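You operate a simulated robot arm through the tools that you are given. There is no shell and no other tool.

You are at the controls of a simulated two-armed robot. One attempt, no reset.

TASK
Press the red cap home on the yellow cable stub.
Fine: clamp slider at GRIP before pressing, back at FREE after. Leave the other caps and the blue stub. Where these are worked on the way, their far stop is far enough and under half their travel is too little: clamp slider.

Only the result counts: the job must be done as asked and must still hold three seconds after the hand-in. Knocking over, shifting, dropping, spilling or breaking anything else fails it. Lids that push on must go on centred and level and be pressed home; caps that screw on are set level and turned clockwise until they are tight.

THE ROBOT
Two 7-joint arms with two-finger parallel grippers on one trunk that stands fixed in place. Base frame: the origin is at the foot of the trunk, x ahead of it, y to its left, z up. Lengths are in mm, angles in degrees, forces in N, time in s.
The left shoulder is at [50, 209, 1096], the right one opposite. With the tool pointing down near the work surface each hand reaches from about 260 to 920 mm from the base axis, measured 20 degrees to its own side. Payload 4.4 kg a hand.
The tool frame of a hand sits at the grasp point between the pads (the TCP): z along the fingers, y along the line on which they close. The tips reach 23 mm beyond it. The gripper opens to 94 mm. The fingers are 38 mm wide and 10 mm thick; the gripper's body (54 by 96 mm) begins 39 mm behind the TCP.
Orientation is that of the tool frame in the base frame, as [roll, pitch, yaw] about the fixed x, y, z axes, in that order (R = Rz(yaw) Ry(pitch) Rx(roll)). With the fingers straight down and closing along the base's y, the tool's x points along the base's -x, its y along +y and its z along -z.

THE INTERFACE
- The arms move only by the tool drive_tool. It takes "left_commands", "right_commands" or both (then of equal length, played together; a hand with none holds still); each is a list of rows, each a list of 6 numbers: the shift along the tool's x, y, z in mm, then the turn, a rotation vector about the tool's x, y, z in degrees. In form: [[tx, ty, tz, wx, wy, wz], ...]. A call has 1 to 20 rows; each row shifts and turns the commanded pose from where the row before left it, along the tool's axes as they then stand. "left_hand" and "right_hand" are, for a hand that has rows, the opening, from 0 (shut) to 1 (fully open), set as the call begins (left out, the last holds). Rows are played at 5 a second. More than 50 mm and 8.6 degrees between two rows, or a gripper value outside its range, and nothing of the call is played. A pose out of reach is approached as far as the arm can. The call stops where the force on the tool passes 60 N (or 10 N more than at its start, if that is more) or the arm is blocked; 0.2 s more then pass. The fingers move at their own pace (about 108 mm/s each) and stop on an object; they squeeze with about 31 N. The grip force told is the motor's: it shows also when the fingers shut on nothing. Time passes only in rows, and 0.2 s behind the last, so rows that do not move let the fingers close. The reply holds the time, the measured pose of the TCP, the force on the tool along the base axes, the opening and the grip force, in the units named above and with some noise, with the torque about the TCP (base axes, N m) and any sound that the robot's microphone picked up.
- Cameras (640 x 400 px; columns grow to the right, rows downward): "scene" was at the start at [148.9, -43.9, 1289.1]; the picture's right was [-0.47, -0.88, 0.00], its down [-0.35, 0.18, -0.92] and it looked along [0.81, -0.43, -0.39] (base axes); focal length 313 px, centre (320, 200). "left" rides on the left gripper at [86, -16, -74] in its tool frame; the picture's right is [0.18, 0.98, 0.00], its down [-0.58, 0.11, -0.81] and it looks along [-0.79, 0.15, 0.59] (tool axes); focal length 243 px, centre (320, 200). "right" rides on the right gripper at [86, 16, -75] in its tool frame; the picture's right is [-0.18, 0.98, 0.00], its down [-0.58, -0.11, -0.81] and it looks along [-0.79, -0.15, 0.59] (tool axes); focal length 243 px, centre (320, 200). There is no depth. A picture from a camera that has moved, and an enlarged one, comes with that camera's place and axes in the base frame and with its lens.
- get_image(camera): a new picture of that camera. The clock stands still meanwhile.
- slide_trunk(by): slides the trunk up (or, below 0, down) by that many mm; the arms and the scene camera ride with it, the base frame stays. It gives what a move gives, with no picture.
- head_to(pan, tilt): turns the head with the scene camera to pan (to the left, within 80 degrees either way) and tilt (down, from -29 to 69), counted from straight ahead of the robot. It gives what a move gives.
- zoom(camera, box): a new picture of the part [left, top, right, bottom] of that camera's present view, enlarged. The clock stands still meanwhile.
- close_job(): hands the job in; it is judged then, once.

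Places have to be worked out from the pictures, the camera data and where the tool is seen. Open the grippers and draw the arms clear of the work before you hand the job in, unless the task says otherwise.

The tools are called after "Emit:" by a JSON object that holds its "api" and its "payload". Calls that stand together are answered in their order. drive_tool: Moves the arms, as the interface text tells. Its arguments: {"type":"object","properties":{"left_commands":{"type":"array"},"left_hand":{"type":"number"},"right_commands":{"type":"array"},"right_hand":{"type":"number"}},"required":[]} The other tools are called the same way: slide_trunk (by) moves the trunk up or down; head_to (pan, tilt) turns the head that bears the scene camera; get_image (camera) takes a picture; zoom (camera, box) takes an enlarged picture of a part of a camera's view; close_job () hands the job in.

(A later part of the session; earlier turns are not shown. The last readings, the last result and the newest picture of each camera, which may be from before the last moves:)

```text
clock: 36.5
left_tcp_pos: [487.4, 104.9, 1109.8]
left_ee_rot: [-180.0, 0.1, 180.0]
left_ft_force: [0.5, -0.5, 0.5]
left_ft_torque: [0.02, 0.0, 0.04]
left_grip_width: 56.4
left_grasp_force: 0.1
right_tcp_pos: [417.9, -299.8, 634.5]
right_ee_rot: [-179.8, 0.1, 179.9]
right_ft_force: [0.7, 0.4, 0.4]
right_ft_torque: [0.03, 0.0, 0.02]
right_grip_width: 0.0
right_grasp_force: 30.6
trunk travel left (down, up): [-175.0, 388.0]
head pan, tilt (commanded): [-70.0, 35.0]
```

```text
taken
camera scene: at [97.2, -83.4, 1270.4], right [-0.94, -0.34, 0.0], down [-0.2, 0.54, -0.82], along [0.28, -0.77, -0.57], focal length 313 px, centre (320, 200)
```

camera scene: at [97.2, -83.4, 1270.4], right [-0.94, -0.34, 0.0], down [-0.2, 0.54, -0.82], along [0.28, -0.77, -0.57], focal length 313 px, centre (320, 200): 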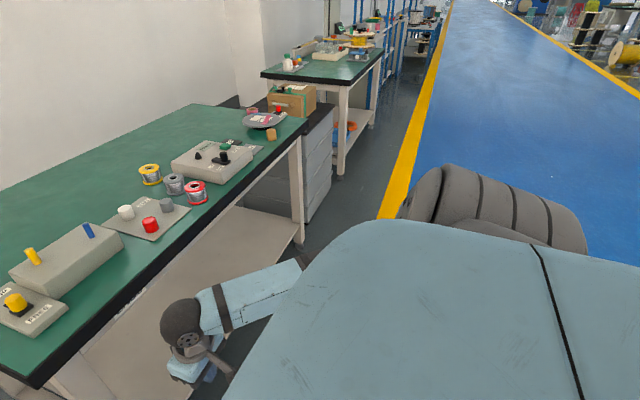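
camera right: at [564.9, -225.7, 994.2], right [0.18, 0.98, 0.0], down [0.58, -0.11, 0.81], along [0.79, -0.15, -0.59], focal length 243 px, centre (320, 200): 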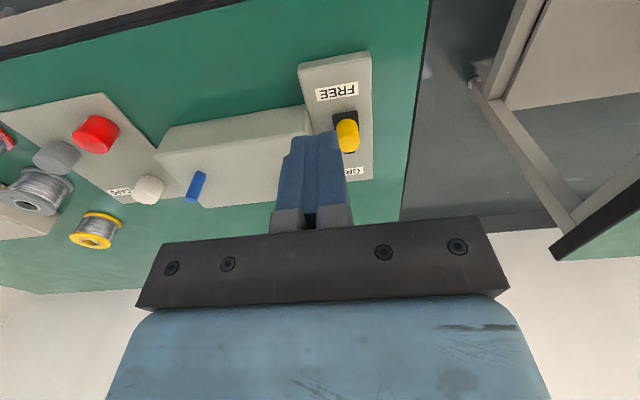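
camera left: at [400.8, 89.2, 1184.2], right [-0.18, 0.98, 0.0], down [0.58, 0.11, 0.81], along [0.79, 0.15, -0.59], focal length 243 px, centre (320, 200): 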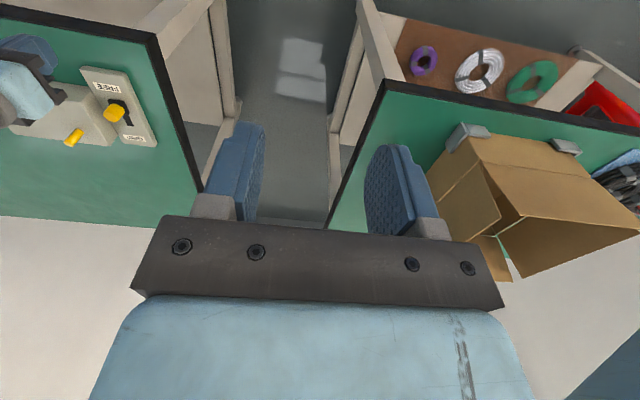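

The elbow now hangs low on the right. I raise the hand to z≈950 here, in front of the bench.

Emit:
{"api": "drive_tool", "payload": {"right_commands": [[0, 5, -35, 0, 0, 0], [0, 5, -35, 0, 0, 0], [0, 5, -35, 0, 0, 0], [0, 5, -35, 0, 0, 0], [0, 5, -35, 0, 0, 0], [0, 5, -35, 0, 0, 0], [0, 5, -35, 0, 0, 0], [0, 5, -35, 0, 0, 0], [0, 5, -35, 0, 0, 0], [0, 0, 0, 0, 0, 0]]}}

Emit:
{"api": "head_to", "payload": {"pan": -45, "tilt": 30}}

Emit:
{"api": "get_image", "payload": {"camera": "scene"}}

```text
clock: 38.7
left_tcp_pos: [488.9, 104.2, 1110.1]
left_ee_rot: [180.0, 0.1, 180.0]
left_ft_force: [0.0, -1.0, -0.5]
left_ft_torque: [0.01, 0.0, 0.01]
left_grip_width: 56.6
left_grasp_force: 0.1
right_tcp_pos: [418.1, -254.8, 950.5]
right_ee_rot: [-179.9, 0.0, 179.9]
right_ft_force: [0.2, -0.4, -0.4]
right_ft_torque: [0.04, 0.01, 0.02]
right_grip_width: 0.0
right_grasp_force: 31.7
trunk travel left (down, up): [-175.0, 388.0]
head pan, tilt (commanded): [-70.0, 35.0]
```

```text
clock: 39.6
left_tcp_pos: [487.5, 105.2, 1110.7]
left_ee_rot: [180.0, -0.1, -179.9]
left_ft_force: [0.7, 0.5, 0.4]
left_ft_torque: [0.0, 0.03, 0.0]
left_grip_width: 56.4
left_grasp_force: 0.1
right_tcp_pos: [417.9, -255.2, 949.2]
right_ee_rot: [180.0, -0.1, 180.0]
right_ft_force: [-0.1, -1.0, 0.0]
right_ft_torque: [-0.01, 0.03, 0.02]
right_grip_width: 0.0
right_grasp_force: 31.2
trunk travel left (down, up): [-175.0, 388.0]
head pan, tilt (commanded): [-45.0, 30.0]
```

```text
taken
camera scene: at [131.0, -64.6, 1278.2], right [-0.71, -0.71, 0.0], down [-0.35, 0.35, -0.87], along [0.61, -0.61, -0.5], focal length 313 px, centre (320, 200)
```

scene: 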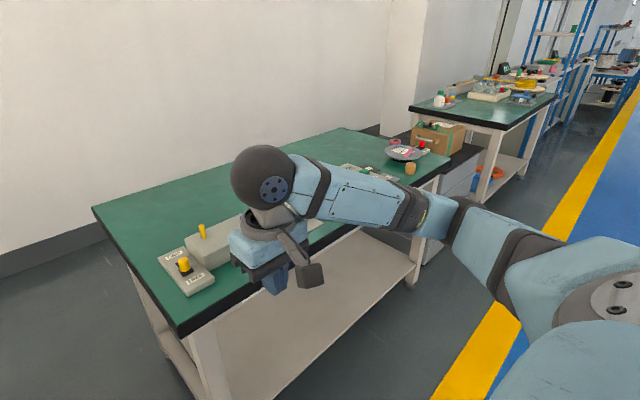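

The posture now resembles the left arm's good one. I move forward toward the slider, to about (670,-230,915).

Emit:
{"api": "drive_tool", "payload": {"right_commands": [[-30, 3, 3, 0, 0, 0], [-30, 3, 3, 0, 0, 0], [-30, 3, 3, 0, 0, 0], [-30, 3, 4, 0, 0, 0], [-30, 3, 4, 0, 0, 0], [-30, 3, 4, 0, 0, 0], [-30, 3, 4, 0, 0, 0], [-30, 3, 5, 0, 0, 0], [-12, 2, 5, 0, 0, 0], [0, 0, 0, 0, 0, 0]]}}

Emit:
{"api": "get_image", "payload": {"camera": "scene"}}

```text
clock: 41.8
left_tcp_pos: [486.2, 104.6, 1109.5]
left_ee_rot: [-180.0, 0.0, 179.9]
left_ft_force: [0.0, 0.2, -0.1]
left_ft_torque: [0.02, 0.0, 0.05]
left_grip_width: 56.3
left_grasp_force: 0.0
right_tcp_pos: [668.9, -228.5, 914.4]
right_ee_rot: [-180.0, 0.1, 179.9]
right_ft_force: [0.0, -1.0, -0.7]
right_ft_torque: [0.01, -0.03, -0.02]
right_grip_width: 0.1
right_grasp_force: 30.8
trunk travel left (down, up): [-175.0, 388.0]
head pan, tilt (commanded): [-45.0, 30.0]
```

```text
taken
camera scene: at [131.0, -64.6, 1278.2], right [-0.71, -0.71, 0.0], down [-0.35, 0.35, -0.87], along [0.61, -0.61, -0.5], focal length 313 px, centre (320, 200)
```

scene: 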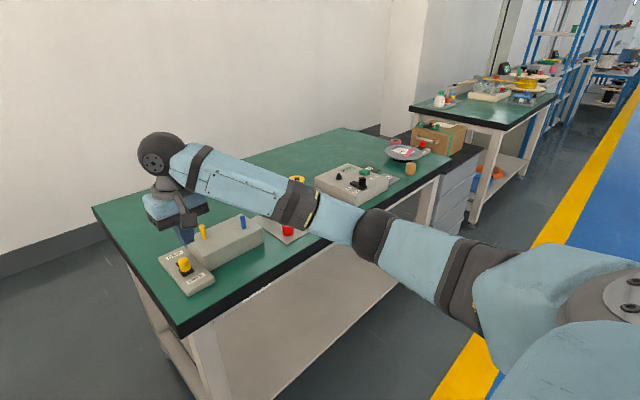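

Excellent — (669,-228,914) is now reached freely, elbow low at about (398,-483,920), clear of the bench. Now a look from the right hand camera and the scene for the slider.

Emit:
{"api": "get_image", "payload": {"camera": "right"}}

Emit:
{"api": "zoom", "payload": {"camera": "right", "box": [260, 40, 452, 160]}}

Emit:
{"api": "head_to", "payload": {"pan": -20, "tilt": 40}}

Emit:
{"api": "get_image", "payload": {"camera": "scene"}}

```text
taken
camera right: at [582.3, -211.5, 989.2], right [0.19, 0.98, 0.0], down [0.58, -0.11, 0.81], along [0.79, -0.15, -0.59], focal length 243 px, centre (320, 200)
```

right: 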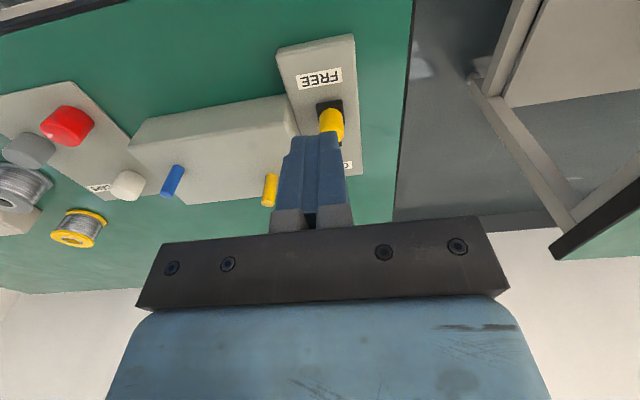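

```text
3.33 times, centred on (356, 100) of right
camera zoom: at [582.3, -211.5, 989.2], right [0.19, 0.98, 0.0], down [0.58, -0.11, 0.81], along [0.79, -0.15, -0.59], focal length 809 px, centre (200, 533)
```

zoom: 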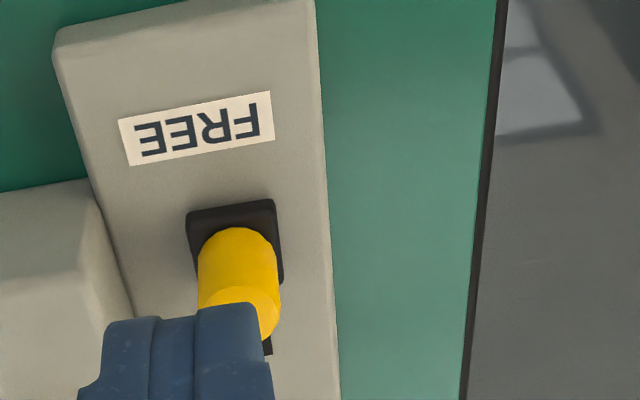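

```text
clock: 42.7
left_tcp_pos: [488.5, 104.7, 1111.0]
left_ee_rot: [180.0, -0.1, 180.0]
left_ft_force: [-0.2, -0.1, -0.1]
left_ft_torque: [0.02, 0.0, -0.02]
left_grip_width: 56.3
left_grasp_force: 0.0
right_tcp_pos: [668.9, -229.5, 914.6]
right_ee_rot: [-179.9, 0.0, 179.9]
right_ft_force: [0.1, 0.9, -0.1]
right_ft_torque: [-0.02, -0.04, 0.04]
right_grip_width: 0.0
right_grasp_force: 31.2
trunk travel left (down, up): [-175.0, 388.0]
head pan, tilt (commanded): [-20.0, 40.0]
```

```text
taken
camera scene: at [147.0, -29.8, 1262.9], right [-0.34, -0.94, 0.0], down [-0.6, 0.22, -0.77], along [0.72, -0.26, -0.64], focal length 313 px, centre (320, 200)
```

scene: 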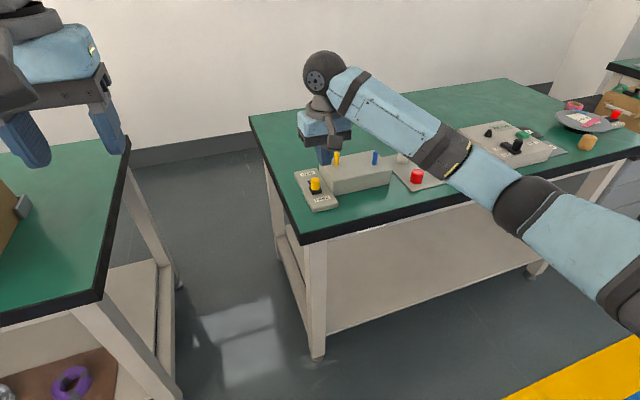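

The knob position is confirmed at ≈(720,-227). I lower the shut fingers behind it to TCP z≈824 (tips ≈801, above the plate at ≈784).

Emit:
{"api": "drive_tool", "payload": {"right_commands": [[0, 1, 25, 0, 0, 0], [0, 0, 25, 0, 0, 0], [0, 0, 25, 0, 0, 0], [0, 0, 15, 0, 0, 0], [0, 0, 0, 0, 0, 0]]}}

Emit:
{"api": "get_image", "payload": {"camera": "right"}}

Emit:
{"api": "zoom", "payload": {"camera": "scene", "box": [270, 120, 398, 220]}}

```text
clock: 43.9
left_tcp_pos: [488.1, 104.9, 1109.3]
left_ee_rot: [179.9, 0.0, 180.0]
left_ft_force: [0.4, -0.4, 0.1]
left_ft_torque: [-0.01, 0.02, 0.01]
left_grip_width: 56.5
left_grasp_force: 0.0
right_tcp_pos: [670.4, -227.2, 824.3]
right_ee_rot: [-179.9, 0.1, 179.9]
right_ft_force: [-0.5, -0.6, -0.4]
right_ft_torque: [0.0, 0.01, -0.01]
right_grip_width: 0.1
right_grasp_force: 30.8
trunk travel left (down, up): [-175.0, 388.0]
head pan, tilt (commanded): [-20.0, 40.0]
```

```text
taken
camera right: at [582.9, -210.7, 900.4], right [0.19, 0.98, 0.0], down [0.58, -0.11, 0.81], along [0.79, -0.15, -0.59], focal length 243 px, centre (320, 200)
```

right: 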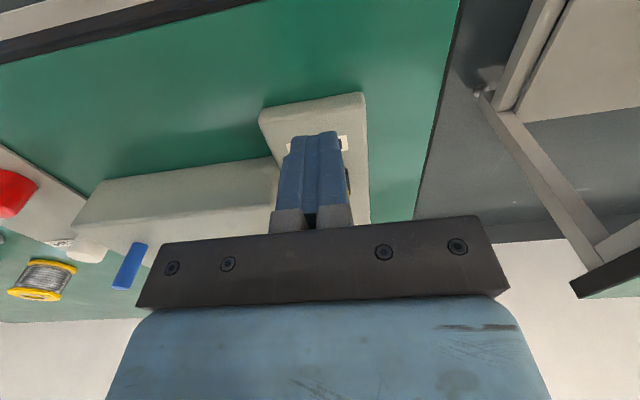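

```text
4.00 times, centred on (334, 170) of scene
camera zoom: at [146.9, -29.7, 1262.9], right [-0.34, -0.94, 0.0], down [-0.6, 0.22, -0.77], along [0.72, -0.26, -0.64], focal length 1253 px, centre (264, 320)
```

zoom: 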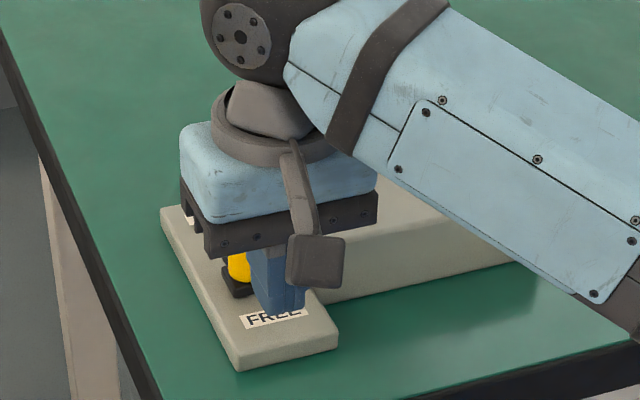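

The fingers sit just behind the knob in line with it. I push forward (+x) in small steps toward GRIP, watching the force.

Emit:
{"api": "drive_tool", "payload": {"right_commands": [[-6, 0, 0, 0, 0, 0], [-6, 0, 0, 0, 0, 0], [-6, 0, 0, 0, 0, 0], [-5, 0, 0, 0, 0, 0], [-5, 0, 0, 0, 0, 0], [-5, 0, 0, 0, 0, 0], [-4, 0, 0, 0, 0, 0], [-4, 0, 0, 0, 0, 0], [-4, 0, 0, 0, 0, 0], [0, 0, 0, 0, 0, 0]]}}

Emit:
{"api": "zoom", "payload": {"camera": "scene", "box": [270, 120, 398, 220]}}

```text
clock: 46.1
left_tcp_pos: [488.2, 104.6, 1109.7]
left_ee_rot: [180.0, 0.0, -180.0]
left_ft_force: [-0.4, -0.9, -0.4]
left_ft_torque: [0.0, 0.0, 0.04]
left_grip_width: 56.4
left_grasp_force: 0.1
right_tcp_pos: [714.7, -228.8, 824.5]
right_ee_rot: [-180.0, 0.0, 179.9]
right_ft_force: [0.7, -0.5, -0.4]
right_ft_torque: [0.0, -0.01, 0.0]
right_grip_width: 0.0
right_grasp_force: 30.8
trunk travel left (down, up): [-175.0, 388.0]
head pan, tilt (commanded): [-20.0, 40.0]
```

```text
4.00 times, centred on (334, 170) of scene
camera zoom: at [147.0, -29.7, 1262.9], right [-0.34, -0.94, 0.0], down [-0.6, 0.22, -0.77], along [0.72, -0.26, -0.64], focal length 1253 px, centre (264, 320)
```

zoom: 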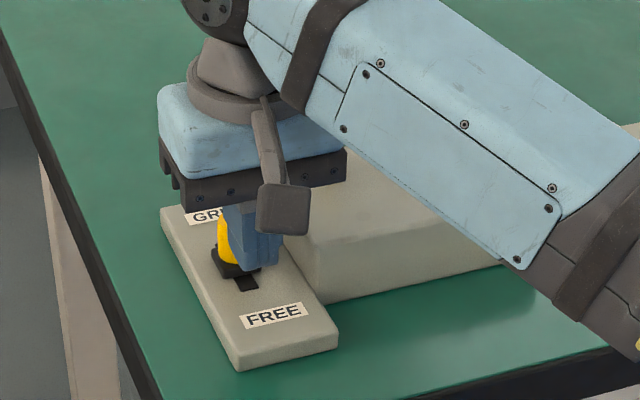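

The knob has moved with the fingers at low force and the slot shows behind it. I continue pushing in small steps until the far stop.

Emit:
{"api": "drive_tool", "payload": {"right_commands": [[-3, 0, 0, 0, 0, 0], [-3, 0, 0, 0, 0, 0], [-3, 0, 0, 0, 0, 0], [-2, 0, 0, 0, 0, 0], [-2, 0, 0, 0, 0, 0], [0, 0, 0, 0, 0, 0]]}}

Emit:
{"api": "zoom", "payload": {"camera": "scene", "box": [270, 120, 398, 220]}}

```text
clock: 47.5
left_tcp_pos: [487.0, 105.7, 1109.6]
left_ee_rot: [-180.0, 0.0, 179.9]
left_ft_force: [-0.1, 0.7, 0.0]
left_ft_torque: [0.0, 0.02, 0.01]
left_grip_width: 56.4
left_grasp_force: 0.1
right_tcp_pos: [726.2, -228.6, 825.6]
right_ee_rot: [-179.9, 0.0, 180.0]
right_ft_force: [-0.2, 0.6, 0.3]
right_ft_torque: [-0.03, 0.02, 0.04]
right_grip_width: 0.0
right_grasp_force: 31.1
trunk travel left (down, up): [-175.0, 388.0]
head pan, tilt (commanded): [-20.0, 40.0]
```

```text
4.00 times, centred on (334, 170) of scene
camera zoom: at [146.9, -29.7, 1262.9], right [-0.34, -0.94, 0.0], down [-0.6, 0.22, -0.77], along [0.72, -0.26, -0.64], focal length 1253 px, centre (264, 320)
```

zoom: 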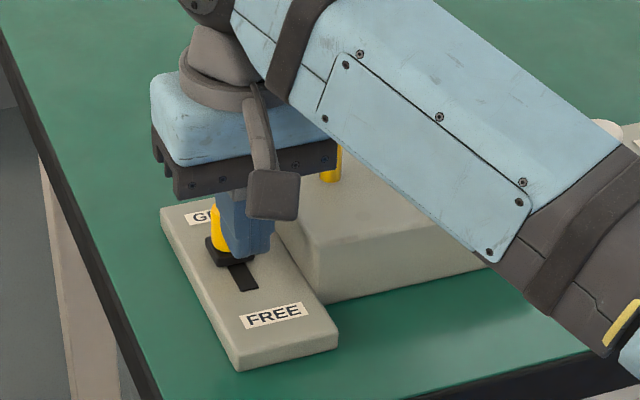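

Still moving freely (slot growing behind the carriage). I continue with 2 mm steps.

Emit:
{"api": "drive_tool", "payload": {"right_commands": [[-2, 0, 0, 0, 0, 0], [-2, 0, 0, 0, 0, 0], [-2, 0, 0, 0, 0, 0], [-2, 0, 0, 0, 0, 0], [0, 0, 0, 0, 0, 0]]}}

Emit:
{"api": "zoom", "payload": {"camera": "scene", "box": [270, 120, 398, 220]}}

```text
clock: 48.7
left_tcp_pos: [485.8, 104.6, 1110.3]
left_ee_rot: [180.0, 0.1, -180.0]
left_ft_force: [0.2, 0.8, 0.4]
left_ft_torque: [0.02, -0.01, 0.01]
left_grip_width: 56.6
left_grasp_force: 0.1
right_tcp_pos: [735.1, -225.8, 826.1]
right_ee_rot: [180.0, 0.0, 179.9]
right_ft_force: [-15.2, 1.7, -0.5]
right_ft_torque: [-0.13, 0.34, 0.02]
right_grip_width: 0.0
right_grasp_force: 31.2
trunk travel left (down, up): [-175.0, 388.0]
head pan, tilt (commanded): [-20.0, 40.0]
```

```text
4.00 times, centred on (334, 170) of scene
camera zoom: at [146.0, -29.6, 1263.0], right [-0.34, -0.94, 0.0], down [-0.6, 0.22, -0.77], along [0.72, -0.26, -0.64], focal length 1253 px, centre (264, 320)
```

zoom: 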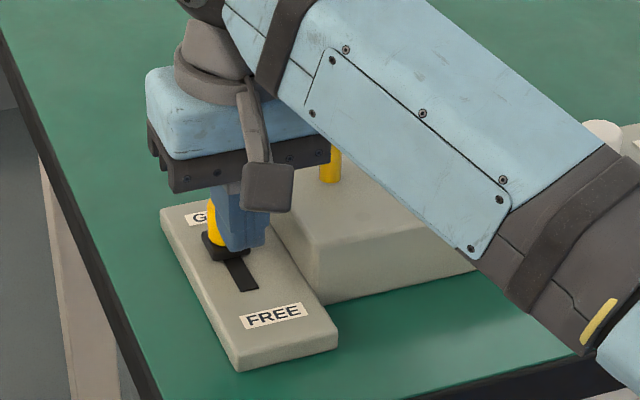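

A steady 15 N has built up, indicating the far stop. I press 2 mm more to confirm, then back off and lift.

Emit:
{"api": "drive_tool", "payload": {"right_commands": [[-1, 0, 0, 0, 0, 0], [-1, 0, 0, 0, 0, 0], [0, 0, 0, 0, 0, 0]]}}

Emit:
{"api": "drive_tool", "payload": {"right_commands": [[4, 0, 0, 0, 0, 0], [6, 0, 0, 0, 0, 0], [6, 0, 0, 0, 0, 0], [0, 0, -20, 0, 0, 0], [0, 0, -30, 0, 0, 0], [0, 0, -30, 0, 0, 0], [0, 0, -20, 0, 0, 0], [20, 0, 0, 0, 0, 0], [20, 0, 0, 0, 0, 0], [0, 0, 0, 0, 0, 0]]}}

Emit:
{"api": "get_image", "payload": {"camera": "right"}}

Emit:
{"api": "zoom", "payload": {"camera": "scene", "box": [270, 120, 398, 220]}}

```text
clock: 49.5
left_tcp_pos: [484.6, 104.3, 1111.7]
left_ee_rot: [-180.0, 0.2, 179.9]
left_ft_force: [-0.7, 0.0, -0.6]
left_ft_torque: [-0.03, 0.02, 0.02]
left_grip_width: 56.5
left_grasp_force: 0.1
right_tcp_pos: [734.3, -227.3, 825.2]
right_ee_rot: [180.0, -0.3, -180.0]
right_ft_force: [-57.9, 5.5, -13.6]
right_ft_torque: [0.8, 1.24, 0.05]
right_grip_width: 0.0
right_grasp_force: 30.9
trunk travel left (down, up): [-175.0, 388.0]
head pan, tilt (commanded): [-20.0, 40.0]
```

```text
clock: 51.7
left_tcp_pos: [487.6, 105.2, 1109.7]
left_ee_rot: [180.0, 0.0, 179.9]
left_ft_force: [-0.1, -0.2, 0.7]
left_ft_torque: [0.03, -0.02, -0.01]
left_grip_width: 56.3
left_grasp_force: 0.0
right_tcp_pos: [681.1, -227.1, 924.9]
right_ee_rot: [-180.0, 0.0, 179.9]
right_ft_force: [0.6, -0.3, 0.6]
right_ft_torque: [0.02, 0.0, -0.02]
right_grip_width: 0.2
right_grasp_force: 30.7
trunk travel left (down, up): [-175.0, 388.0]
head pan, tilt (commanded): [-20.0, 40.0]
```

```text
taken
camera right: at [595.0, -211.0, 999.6], right [0.19, 0.98, 0.0], down [0.58, -0.11, 0.81], along [0.79, -0.15, -0.59], focal length 243 px, centre (320, 200)
```

right: 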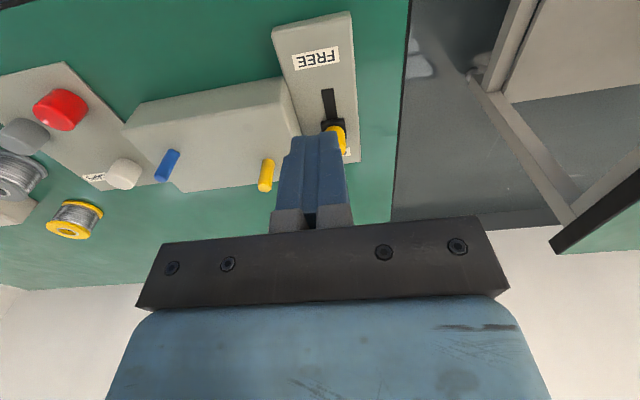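

```text
4.00 times, centred on (334, 170) of scene
camera zoom: at [147.1, -29.7, 1262.8], right [-0.34, -0.94, 0.0], down [-0.6, 0.22, -0.77], along [0.72, -0.26, -0.64], focal length 1253 px, centre (264, 320)
```

zoom: 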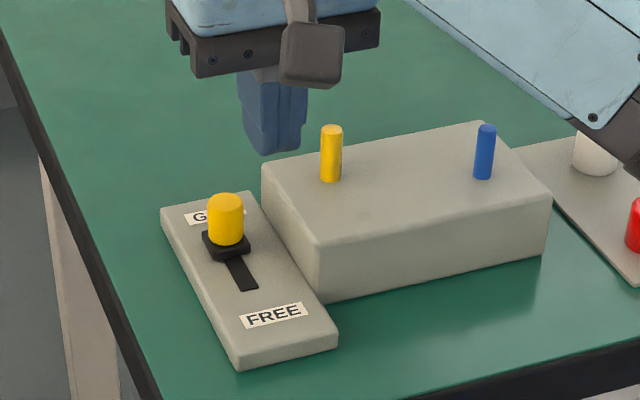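

The slider is at the GRIP end and nothing else moved (58 N against the stop). Next I open the fingers and hover over the yellow stub to locate it precisely with the hand camera.

Emit:
{"api": "drive_tool", "payload": {"right_commands": [[-20, -25, 0, 0, 0, 0], [-20, -25, 0, 0, 0, 0], [-19, -25, 0, 0, 0, 0], [0, 0, 0, 0, 0, 0], [0, 0, 0, 0, 0, 0]], "right_hand": 1.0}}

Emit:
{"api": "get_image", "payload": {"camera": "right"}}

Emit:
{"api": "zoom", "payload": {"camera": "right", "box": [272, 80, 400, 160]}}

```text
clock: 52.9
left_tcp_pos: [487.2, 105.0, 1110.9]
left_ee_rot: [-179.9, -0.1, 180.0]
left_ft_force: [0.5, 0.0, 0.6]
left_ft_torque: [0.01, 0.01, 0.03]
left_grip_width: 56.6
left_grasp_force: 0.1
right_tcp_pos: [739.8, -303.1, 924.0]
right_ee_rot: [180.0, -0.1, 179.8]
right_ft_force: [0.0, 0.7, 0.0]
right_ft_torque: [-0.01, 0.0, 0.05]
right_grip_width: 93.8
right_grasp_force: 0.0
trunk travel left (down, up): [-175.0, 388.0]
head pan, tilt (commanded): [-20.0, 40.0]
```

```text
taken
camera right: at [653.4, -285.7, 999.6], right [0.19, 0.98, 0.0], down [0.58, -0.11, 0.81], along [0.79, -0.15, -0.59], focal length 243 px, centre (320, 200)
```

right: 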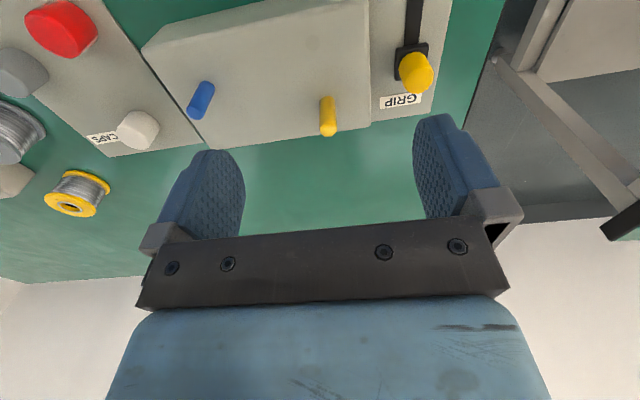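

```text
5.00 times, centred on (336, 120) of right
camera zoom: at [653.4, -285.7, 999.6], right [0.19, 0.98, 0.0], down [0.58, -0.11, 0.81], along [0.79, -0.15, -0.59], focal length 1213 px, centre (240, 600)
```

zoom: 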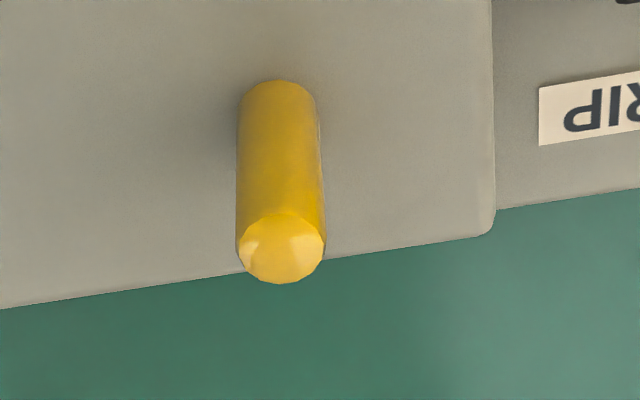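

Stub tip triangulates to ≈(768,-301,851), ~12.6 mm thick. I move directly above it to check alignment against the tool axis (which always projects on column 320).

Emit:
{"api": "drive_tool", "payload": {"right_commands": [[-14, 1, 0, 0, 0, 0], [-14, 1, 0, 0, 0, 0], [0, 0, 0, 0, 0, 0]]}}

Emit:
{"api": "zoom", "payload": {"camera": "right", "box": [256, 60, 384, 140]}}

Emit:
{"api": "zoom", "payload": {"camera": "scene", "box": [290, 110, 402, 180]}}

```text
clock: 53.7
left_tcp_pos: [487.6, 103.7, 1109.8]
left_ee_rot: [180.0, -0.1, -180.0]
left_ft_force: [0.8, -0.8, -0.1]
left_ft_torque: [-0.04, 0.01, -0.03]
left_grip_width: 56.2
left_grasp_force: 0.1
right_tcp_pos: [767.3, -302.6, 924.3]
right_ee_rot: [179.9, 0.0, 179.9]
right_ft_force: [-0.6, 0.2, -0.7]
right_ft_torque: [-0.02, 0.01, -0.03]
right_grip_width: 94.0
right_grasp_force: 0.0
trunk travel left (down, up): [-175.0, 388.0]
head pan, tilt (commanded): [-20.0, 40.0]
```

```text
5.00 times, centred on (320, 100) of right
camera zoom: at [681.2, -284.5, 999.0], right [0.19, 0.98, 0.0], down [0.58, -0.11, 0.81], along [0.79, -0.15, -0.59], focal length 1213 px, centre (320, 700)
```

zoom: 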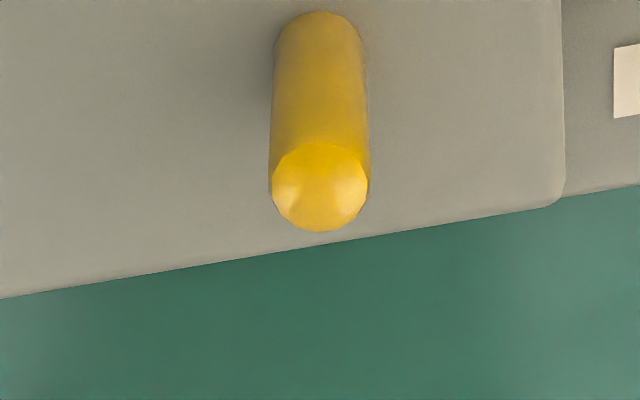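

```text
5.71 times, centred on (346, 145) of scene
camera zoom: at [146.9, -29.8, 1262.9], right [-0.34, -0.94, 0.0], down [-0.6, 0.22, -0.77], along [0.72, -0.26, -0.64], focal length 1789 px, centre (171, 514)
```

zoom: 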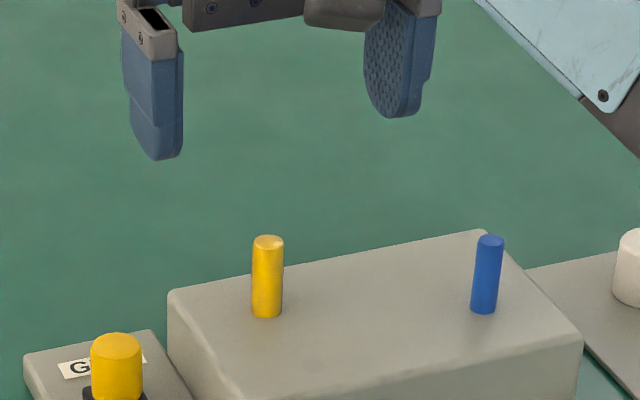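

Column alignment is good; to resolve the x/z ambiguity I descend 70 mm with the fingers wide open around the stub (tips ≈831, above the block and knob) and look again.

Emit:
{"api": "drive_tool", "payload": {"right_commands": [[0, 0, 20, 0, 0, 0], [0, 0, 20, 0, 0, 0], [0, 0, 15, 0, 0, 0], [0, 0, 15, 0, 0, 0], [0, 0, 0, 0, 0, 0]]}}

Emit:
{"api": "get_image", "payload": {"camera": "right"}}

Emit:
{"api": "zoom", "payload": {"camera": "right", "box": [256, 130, 384, 210]}}

Emit:
{"api": "zoom", "payload": {"camera": "scene", "box": [290, 110, 402, 180]}}

```text
clock: 54.9
left_tcp_pos: [486.7, 104.8, 1110.2]
left_ee_rot: [-180.0, 0.1, 180.0]
left_ft_force: [-0.9, -0.3, 0.9]
left_ft_torque: [0.02, -0.02, 0.03]
left_grip_width: 56.4
left_grasp_force: 0.2
right_tcp_pos: [768.2, -300.5, 854.4]
right_ee_rot: [179.9, 0.0, 179.9]
right_ft_force: [-0.1, 0.4, 0.2]
right_ft_torque: [0.01, -0.01, 0.01]
right_grip_width: 93.7
right_grasp_force: 0.0
trunk travel left (down, up): [-175.0, 388.0]
head pan, tilt (commanded): [-20.0, 40.0]
```

```text
taken
camera right: at [681.4, -283.8, 929.7], right [0.19, 0.98, 0.0], down [0.58, -0.11, 0.81], along [0.79, -0.15, -0.59], focal length 243 px, centre (320, 200)
```

right: 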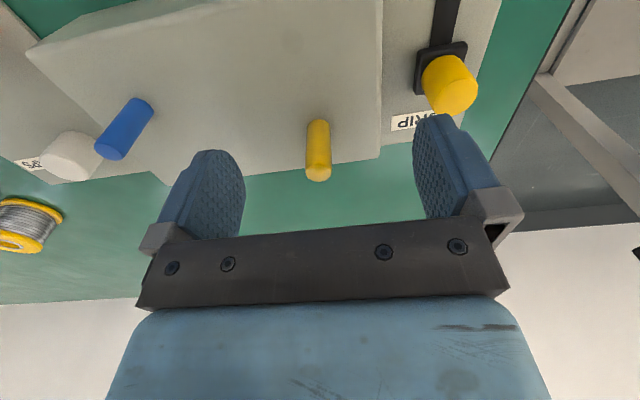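

```text
5.00 times, centred on (320, 170) of right
camera zoom: at [681.4, -283.8, 929.7], right [0.19, 0.98, 0.0], down [0.58, -0.11, 0.81], along [0.79, -0.15, -0.59], focal length 1213 px, centre (320, 350)
```

zoom: 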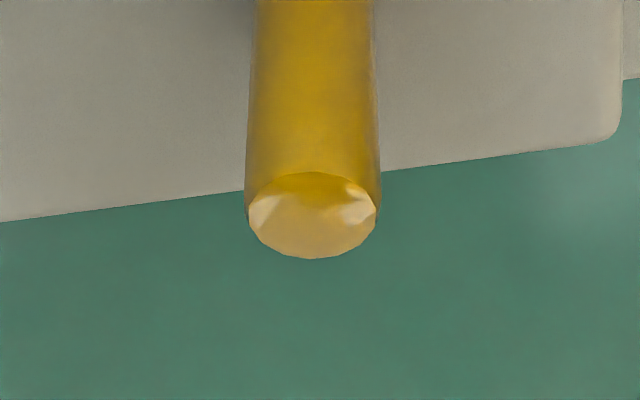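

```text
5.71 times, centred on (346, 145) of scene
camera zoom: at [146.9, -29.7, 1262.9], right [-0.34, -0.94, 0.0], down [-0.6, 0.22, -0.77], along [0.72, -0.26, -0.64], focal length 1789 px, centre (171, 514)
```

zoom: 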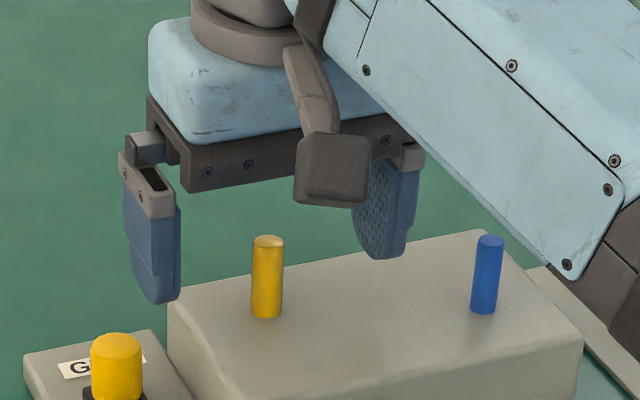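

The two heights give the stub tip at about +5.5 mm x, −1.7 mm y from the tool axis and 10.5 mm below TCP, i.e. ≈(773.4,-303,844). I shift by that and check that it lands on the predicted pixel (≈(320,176) in the same zoom).

Emit:
{"api": "drive_tool", "payload": {"right_commands": [[-2.7, -0.9, 0, 0, 0, 0], [-2.8, -0.8, 0, 0, 0, 0], [0, 0, 0, 0, 0, 0]]}}

Emit:
{"api": "zoom", "payload": {"camera": "right", "box": [256, 130, 384, 210]}}

Emit:
{"api": "drive_tool", "payload": {"right_commands": [[0, 0, -15, 0, 0, 0], [0, 0, -15, 0, 0, 0], [0, 0, 0, 0, 0, 0]]}}

Emit:
{"api": "zoom", "payload": {"camera": "right", "box": [256, 80, 384, 160]}}

```text
clock: 55.7
left_tcp_pos: [488.3, 105.2, 1110.3]
left_ee_rot: [-180.0, 0.0, -180.0]
left_ft_force: [-0.1, -0.1, 0.0]
left_ft_torque: [0.01, 0.0, -0.01]
left_grip_width: 56.3
left_grasp_force: 0.0
right_tcp_pos: [774.6, -302.3, 855.1]
right_ee_rot: [-180.0, 0.0, 179.9]
right_ft_force: [1.0, 0.2, 0.4]
right_ft_torque: [-0.01, 0.01, -0.01]
right_grip_width: 93.9
right_grasp_force: 0.0
trunk travel left (down, up): [-175.0, 388.0]
head pan, tilt (commanded): [-20.0, 40.0]
```

```text
5.00 times, centred on (320, 170) of right
camera zoom: at [687.7, -285.6, 929.8], right [0.19, 0.98, 0.0], down [0.58, -0.11, 0.81], along [0.79, -0.15, -0.59], focal length 1213 px, centre (320, 350)
```

zoom: 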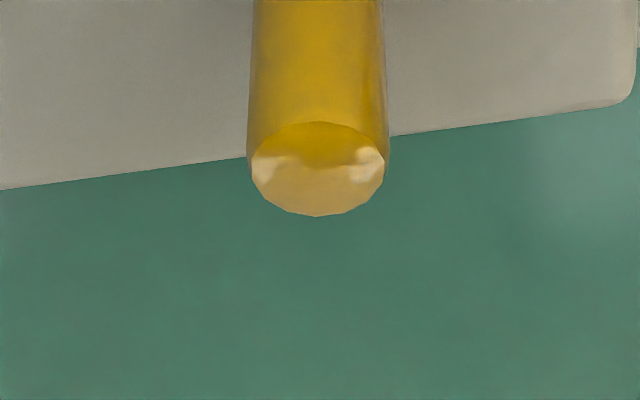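

```text
clock: 56.5
left_tcp_pos: [487.7, 105.2, 1108.6]
left_ee_rot: [-180.0, 0.0, 180.0]
left_ft_force: [-0.2, -0.6, -0.2]
left_ft_torque: [0.01, -0.03, -0.01]
left_grip_width: 56.4
left_grasp_force: 0.0
right_tcp_pos: [773.8, -303.4, 883.1]
right_ee_rot: [-180.0, 0.1, 179.9]
right_ft_force: [-0.2, -0.6, -0.2]
right_ft_torque: [-0.02, -0.03, -0.02]
right_grip_width: 94.3
right_grasp_force: 0.1
trunk travel left (down, up): [-175.0, 388.0]
head pan, tilt (commanded): [-20.0, 40.0]
```

```text
5.00 times, centred on (320, 120) of right
camera zoom: at [687.5, -285.9, 959.6], right [0.19, 0.98, 0.0], down [0.58, -0.11, 0.81], along [0.79, -0.15, -0.59], focal length 1213 px, centre (320, 600)
```

zoom: 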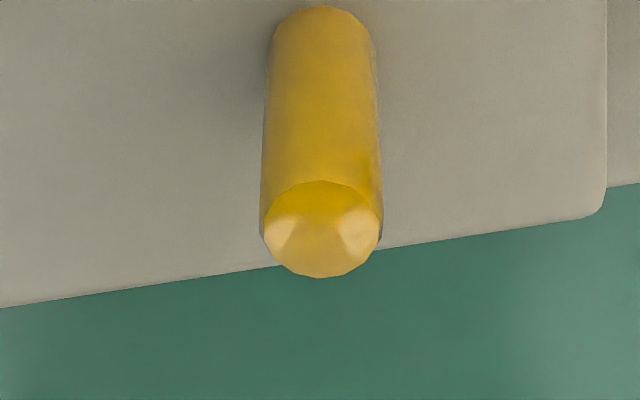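

The stub tip is on the tool axis within ~0.5 mm: stub at ≈(773.2,-303,843.5), block top ≈805. Now I rise and go over the red cap.

Emit:
{"api": "drive_tool", "payload": {"right_commands": [[0, 0, -25, 0, 0, 0], [0, 0, -20, 0, 0, 0], [14, -32, 0, 0, 0, 0], [14, -32, 0, 0, 0, 0], [14, -32, 0, 0, 0, 0], [14, -32, 0, 0, 0, 0], [14, -33, 0, 0, 0, 0], [14, -33, 0, 0, 0, 0], [0, 0, 0, 0, 0, 0]], "right_hand": 0.65}}

Emit:
{"api": "get_image", "payload": {"camera": "right"}}

Emit:
{"api": "zoom", "payload": {"camera": "right", "box": [256, 30, 384, 110]}}

Emit:
{"api": "get_image", "payload": {"camera": "scene"}}

```text
clock: 58.5
left_tcp_pos: [486.7, 104.0, 1110.2]
left_ee_rot: [180.0, -0.1, -180.0]
left_ft_force: [1.4, 0.4, -1.4]
left_ft_torque: [0.0, 0.03, 0.0]
left_grip_width: 56.6
left_grasp_force: 0.0
right_tcp_pos: [690.7, -496.1, 928.8]
right_ee_rot: [180.0, 0.1, 179.9]
right_ft_force: [0.1, 0.4, 0.5]
right_ft_torque: [0.0, 0.01, 0.0]
right_grip_width: 61.2
right_grasp_force: 0.1
trunk travel left (down, up): [-175.0, 388.0]
head pan, tilt (commanded): [-20.0, 40.0]
```

```text
taken
camera right: at [602.8, -479.5, 1003.8], right [0.19, 0.98, 0.0], down [0.58, -0.11, 0.81], along [0.79, -0.15, -0.59], focal length 243 px, centre (320, 200)
```

right: 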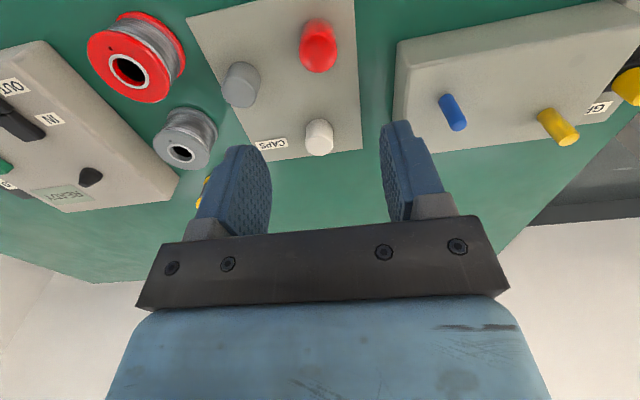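

```text
5.00 times, centred on (320, 70) of right
camera zoom: at [602.8, -479.5, 1003.8], right [0.19, 0.98, 0.0], down [0.58, -0.11, 0.81], along [0.79, -0.15, -0.59], focal length 1213 px, centre (320, 850)
```

zoom: 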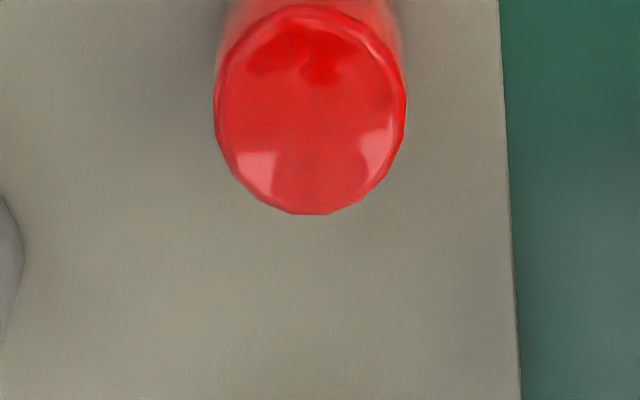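

```text
taken
camera scene: at [147.1, -29.6, 1262.9], right [-0.34, -0.94, 0.0], down [-0.6, 0.22, -0.77], along [0.72, -0.26, -0.64], focal length 313 px, centre (320, 200)
```

scene: 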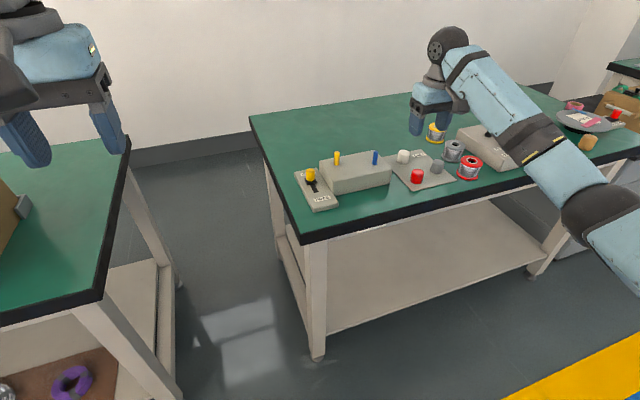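

The cap top is nearly on-axis, ~1.6 mm to −y. I descend 80 mm (tips ≈826, above the cap) for the second measuring view.

Emit:
{"api": "drive_tool", "payload": {"right_commands": [[0, -1.5, 20, 0, 0, 0], [0, 0, 20, 0, 0, 0], [0, 0, 20, 0, 0, 0], [0, 0, 20, 0, 0, 0], [0, 0, 0, 0, 0, 0]]}}

Emit:
{"api": "zoom", "payload": {"camera": "right", "box": [240, 60, 400, 160]}}

Emit:
{"api": "zoom", "payload": {"camera": "scene", "box": [370, 110, 530, 210]}}

```text
clock: 59.7
left_tcp_pos: [487.3, 105.7, 1110.7]
left_ee_rot: [180.0, -0.1, -179.9]
left_ft_force: [-0.3, 0.2, 0.7]
left_ft_torque: [-0.02, -0.02, 0.01]
left_grip_width: 56.4
left_grasp_force: 0.1
right_tcp_pos: [690.6, -498.3, 849.5]
right_ee_rot: [180.0, 0.2, 179.9]
right_ft_force: [0.0, -1.2, 1.1]
right_ft_torque: [0.0, 0.0, -0.01]
right_grip_width: 60.9
right_grasp_force: 0.0
trunk travel left (down, up): [-175.0, 388.0]
head pan, tilt (commanded): [-20.0, 40.0]
```

```text
4.00 times, centred on (320, 110) of right
camera zoom: at [603.4, -481.7, 923.5], right [0.19, 0.98, 0.0], down [0.58, -0.11, 0.81], along [0.79, -0.15, -0.59], focal length 970 px, centre (320, 560)
```

zoom: 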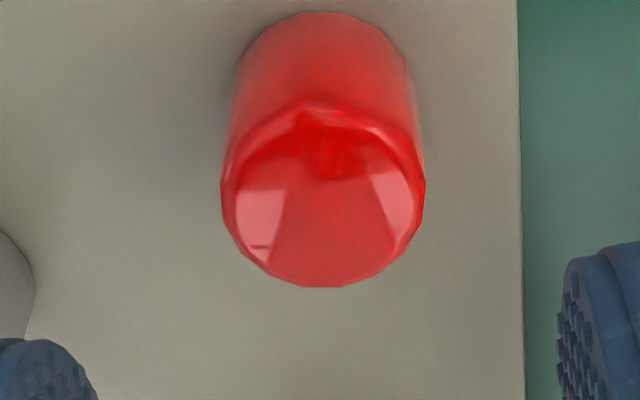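

```text
4.00 times, centred on (450, 160) of scene
camera zoom: at [146.8, -29.6, 1262.9], right [-0.34, -0.94, 0.0], down [-0.6, 0.22, -0.77], along [0.72, -0.26, -0.64], focal length 1253 px, centre (-200, 360)
```

zoom: 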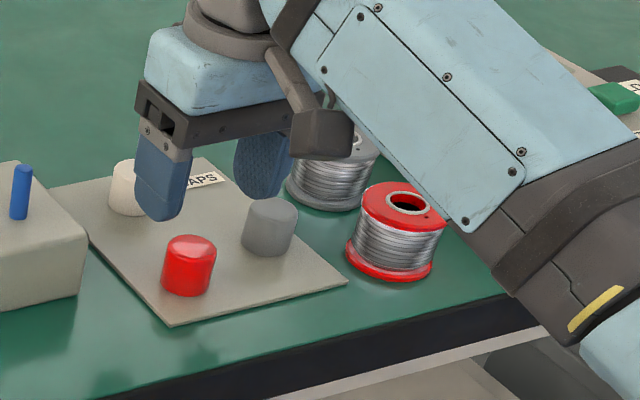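

Estimates agree the cap is within ~1–2 mm of the tool axis. Before descending further I check the forearm's clearance over the spools.

Emit:
{"api": "head_to", "payload": {"pan": -45, "tilt": 35}}

Emit:
{"api": "get_image", "payload": {"camera": "scene"}}

Emit:
{"api": "get_image", "payload": {"camera": "left"}}

```text
clock: 60.6
left_tcp_pos: [488.1, 104.9, 1108.6]
left_ee_rot: [179.9, -0.1, 179.9]
left_ft_force: [-0.5, 0.0, -1.2]
left_ft_torque: [-0.01, 0.03, 0.0]
left_grip_width: 56.2
left_grasp_force: 0.0
right_tcp_pos: [690.0, -498.3, 849.3]
right_ee_rot: [-180.0, -0.1, 179.9]
right_ft_force: [-0.3, 0.0, -0.4]
right_ft_torque: [0.01, 0.01, 0.02]
right_grip_width: 61.0
right_grasp_force: 0.1
trunk travel left (down, up): [-175.0, 388.0]
head pan, tilt (commanded): [-45.0, 35.0]
```

```text
taken
camera scene: at [129.4, -62.9, 1270.4], right [-0.71, -0.71, 0.0], down [-0.41, 0.41, -0.82], along [0.58, -0.58, -0.57], focal length 313 px, centre (320, 200)
```

scene: 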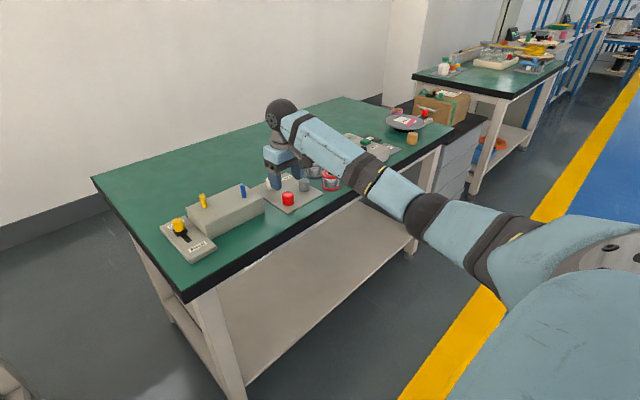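

```text
taken
camera left: at [400.8, 89.3, 1184.2], right [-0.18, 0.98, 0.0], down [0.58, 0.11, 0.81], along [0.79, 0.15, -0.59], focal length 243 px, centre (320, 200)
```

left: 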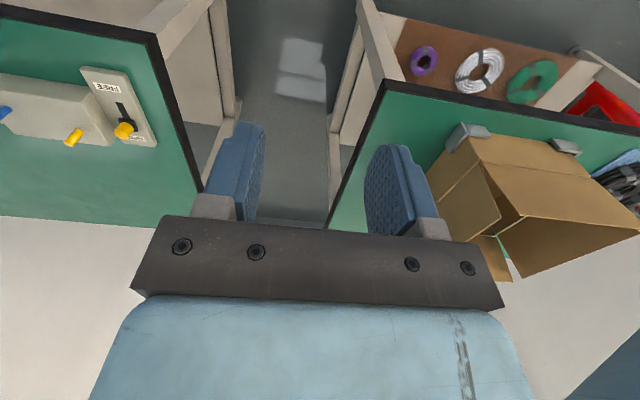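

Elbow is at ≈(323,-542,905), so the forearm runs well clear of bench and spools. I descend to TCP z≈800 with the fingers astride the cap (tips ≈777, tray ≈767) and look again.

Emit:
{"api": "drive_tool", "payload": {"right_commands": [[0, 0, 17, 0, 0, 0], [0, 0, 16, 0, 0, 0], [0, 0, 10, 0, 0, 0], [0, 0, 6, 0, 0, 0], [0, 0, 0, 0, 0, 0]]}}

Emit:
{"api": "get_image", "payload": {"camera": "right"}}

Emit:
{"api": "zoom", "payload": {"camera": "right", "box": [240, 100, 400, 200]}}

Emit:
{"api": "zoom", "payload": {"camera": "scene", "box": [240, 150, 340, 212]}}

```text
clock: 61.8
left_tcp_pos: [487.6, 105.5, 1109.8]
left_ee_rot: [-180.0, 0.0, -180.0]
left_ft_force: [-0.1, 0.4, 0.4]
left_ft_torque: [-0.01, -0.02, 0.02]
left_grip_width: 56.5
left_grasp_force: 0.1
right_tcp_pos: [690.2, -498.4, 802.1]
right_ee_rot: [-180.0, 0.1, 179.9]
right_ft_force: [0.6, 1.2, -0.1]
right_ft_torque: [0.0, 0.03, 0.0]
right_grip_width: 61.0
right_grasp_force: 0.0
trunk travel left (down, up): [-175.0, 388.0]
head pan, tilt (commanded): [-45.0, 35.0]
```

```text
taken
camera right: at [603.0, -481.5, 875.9], right [0.19, 0.98, 0.0], down [0.58, -0.11, 0.81], along [0.79, -0.15, -0.59], focal length 243 px, centre (320, 200)
```

right: 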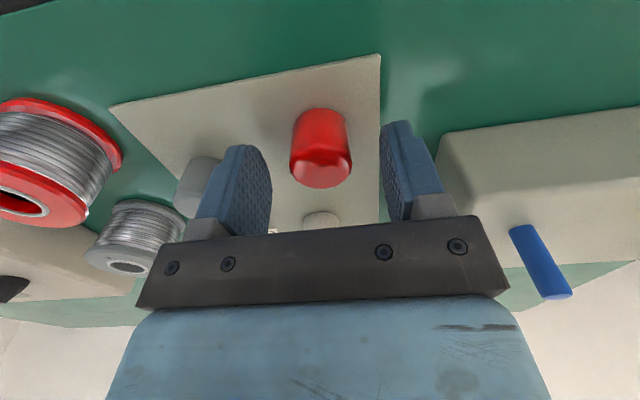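

```text
4.00 times, centred on (320, 150) of right
camera zoom: at [603.0, -481.5, 875.9], right [0.19, 0.98, 0.0], down [0.58, -0.11, 0.81], along [0.79, -0.15, -0.59], focal length 970 px, centre (320, 400)
```

zoom: 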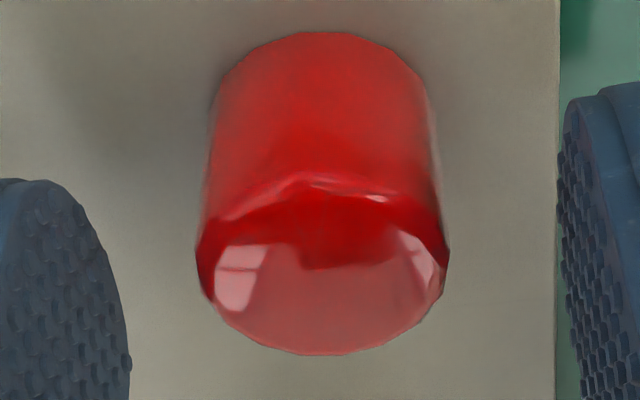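

```text
6.40 times, centred on (290, 181) of scene
camera zoom: at [129.3, -62.9, 1270.4], right [-0.71, -0.71, 0.0], down [-0.41, 0.41, -0.82], along [0.58, -0.58, -0.57], focal length 2004 px, centre (512, 322)
```

zoom: 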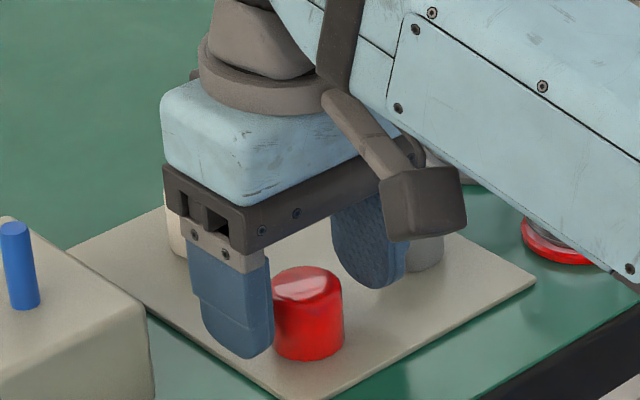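

The cap is centred within ~0.5 mm of the tool axis, top ≈790.5, bottom ≈764. I lower 6 mm (tips ≈771, just above the tray) and close the fingers.

Emit:
{"api": "drive_tool", "payload": {"right_commands": [[-0.5, 0, 3, 0, 0, 0], [0, 0, 3, 0, 0, 0], [0, 0, 0, 0, 0, 0]]}}

Emit:
{"api": "drive_tool", "payload": {"right_commands": [[0, 0, 0, 0, 0, 0], [0, 0, 0, 0, 0, 0], [0, 0, 0, 0, 0, 0], [0, 0, 0, 0, 0, 0]], "right_hand": 0}}

Emit:
{"api": "get_image", "payload": {"camera": "right"}}

Emit:
{"api": "zoom", "payload": {"camera": "scene", "box": [240, 150, 340, 212]}}

```text
clock: 62.6
left_tcp_pos: [487.4, 103.7, 1109.7]
left_ee_rot: [179.9, -0.1, 180.0]
left_ft_force: [-0.7, -0.1, -0.2]
left_ft_torque: [0.04, -0.01, -0.04]
left_grip_width: 56.5
left_grasp_force: 0.0
right_tcp_pos: [691.3, -498.5, 794.6]
right_ee_rot: [-179.9, 0.0, 179.9]
right_ft_force: [0.0, 1.5, -0.5]
right_ft_torque: [-0.03, -0.03, 0.0]
right_grip_width: 60.9
right_grasp_force: 0.1
trunk travel left (down, up): [-175.0, 388.0]
head pan, tilt (commanded): [-45.0, 35.0]
```

```text
clock: 63.6
left_tcp_pos: [487.1, 104.9, 1110.7]
left_ee_rot: [180.0, 0.0, 180.0]
left_ft_force: [-0.5, -0.5, -0.1]
left_ft_torque: [-0.01, 0.03, 0.0]
left_grip_width: 56.4
left_grasp_force: 0.0
right_tcp_pos: [690.6, -497.9, 795.7]
right_ee_rot: [-180.0, 0.0, 180.0]
right_ft_force: [-0.4, -0.4, 0.4]
right_ft_torque: [0.02, 0.0, 0.0]
right_grip_width: 30.5
right_grasp_force: 31.0
trunk travel left (down, up): [-175.0, 388.0]
head pan, tilt (commanded): [-45.0, 35.0]
```

```text
taken
camera right: at [603.9, -481.4, 870.2], right [0.19, 0.98, 0.0], down [0.58, -0.11, 0.81], along [0.79, -0.15, -0.59], focal length 243 px, centre (320, 200)
```

right: 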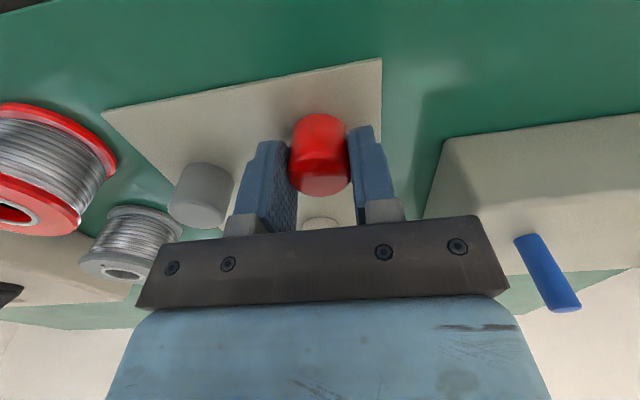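

```text
6.40 times, centred on (290, 181) of scene
camera zoom: at [129.4, -62.9, 1270.4], right [-0.71, -0.71, 0.0], down [-0.41, 0.41, -0.82], along [0.58, -0.58, -0.57], focal length 2004 px, centre (512, 322)
```

zoom: 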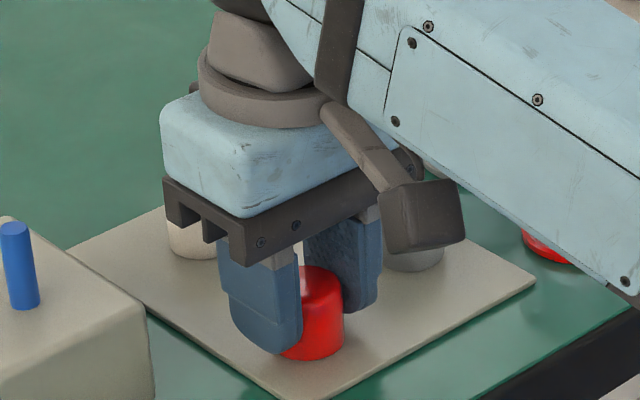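

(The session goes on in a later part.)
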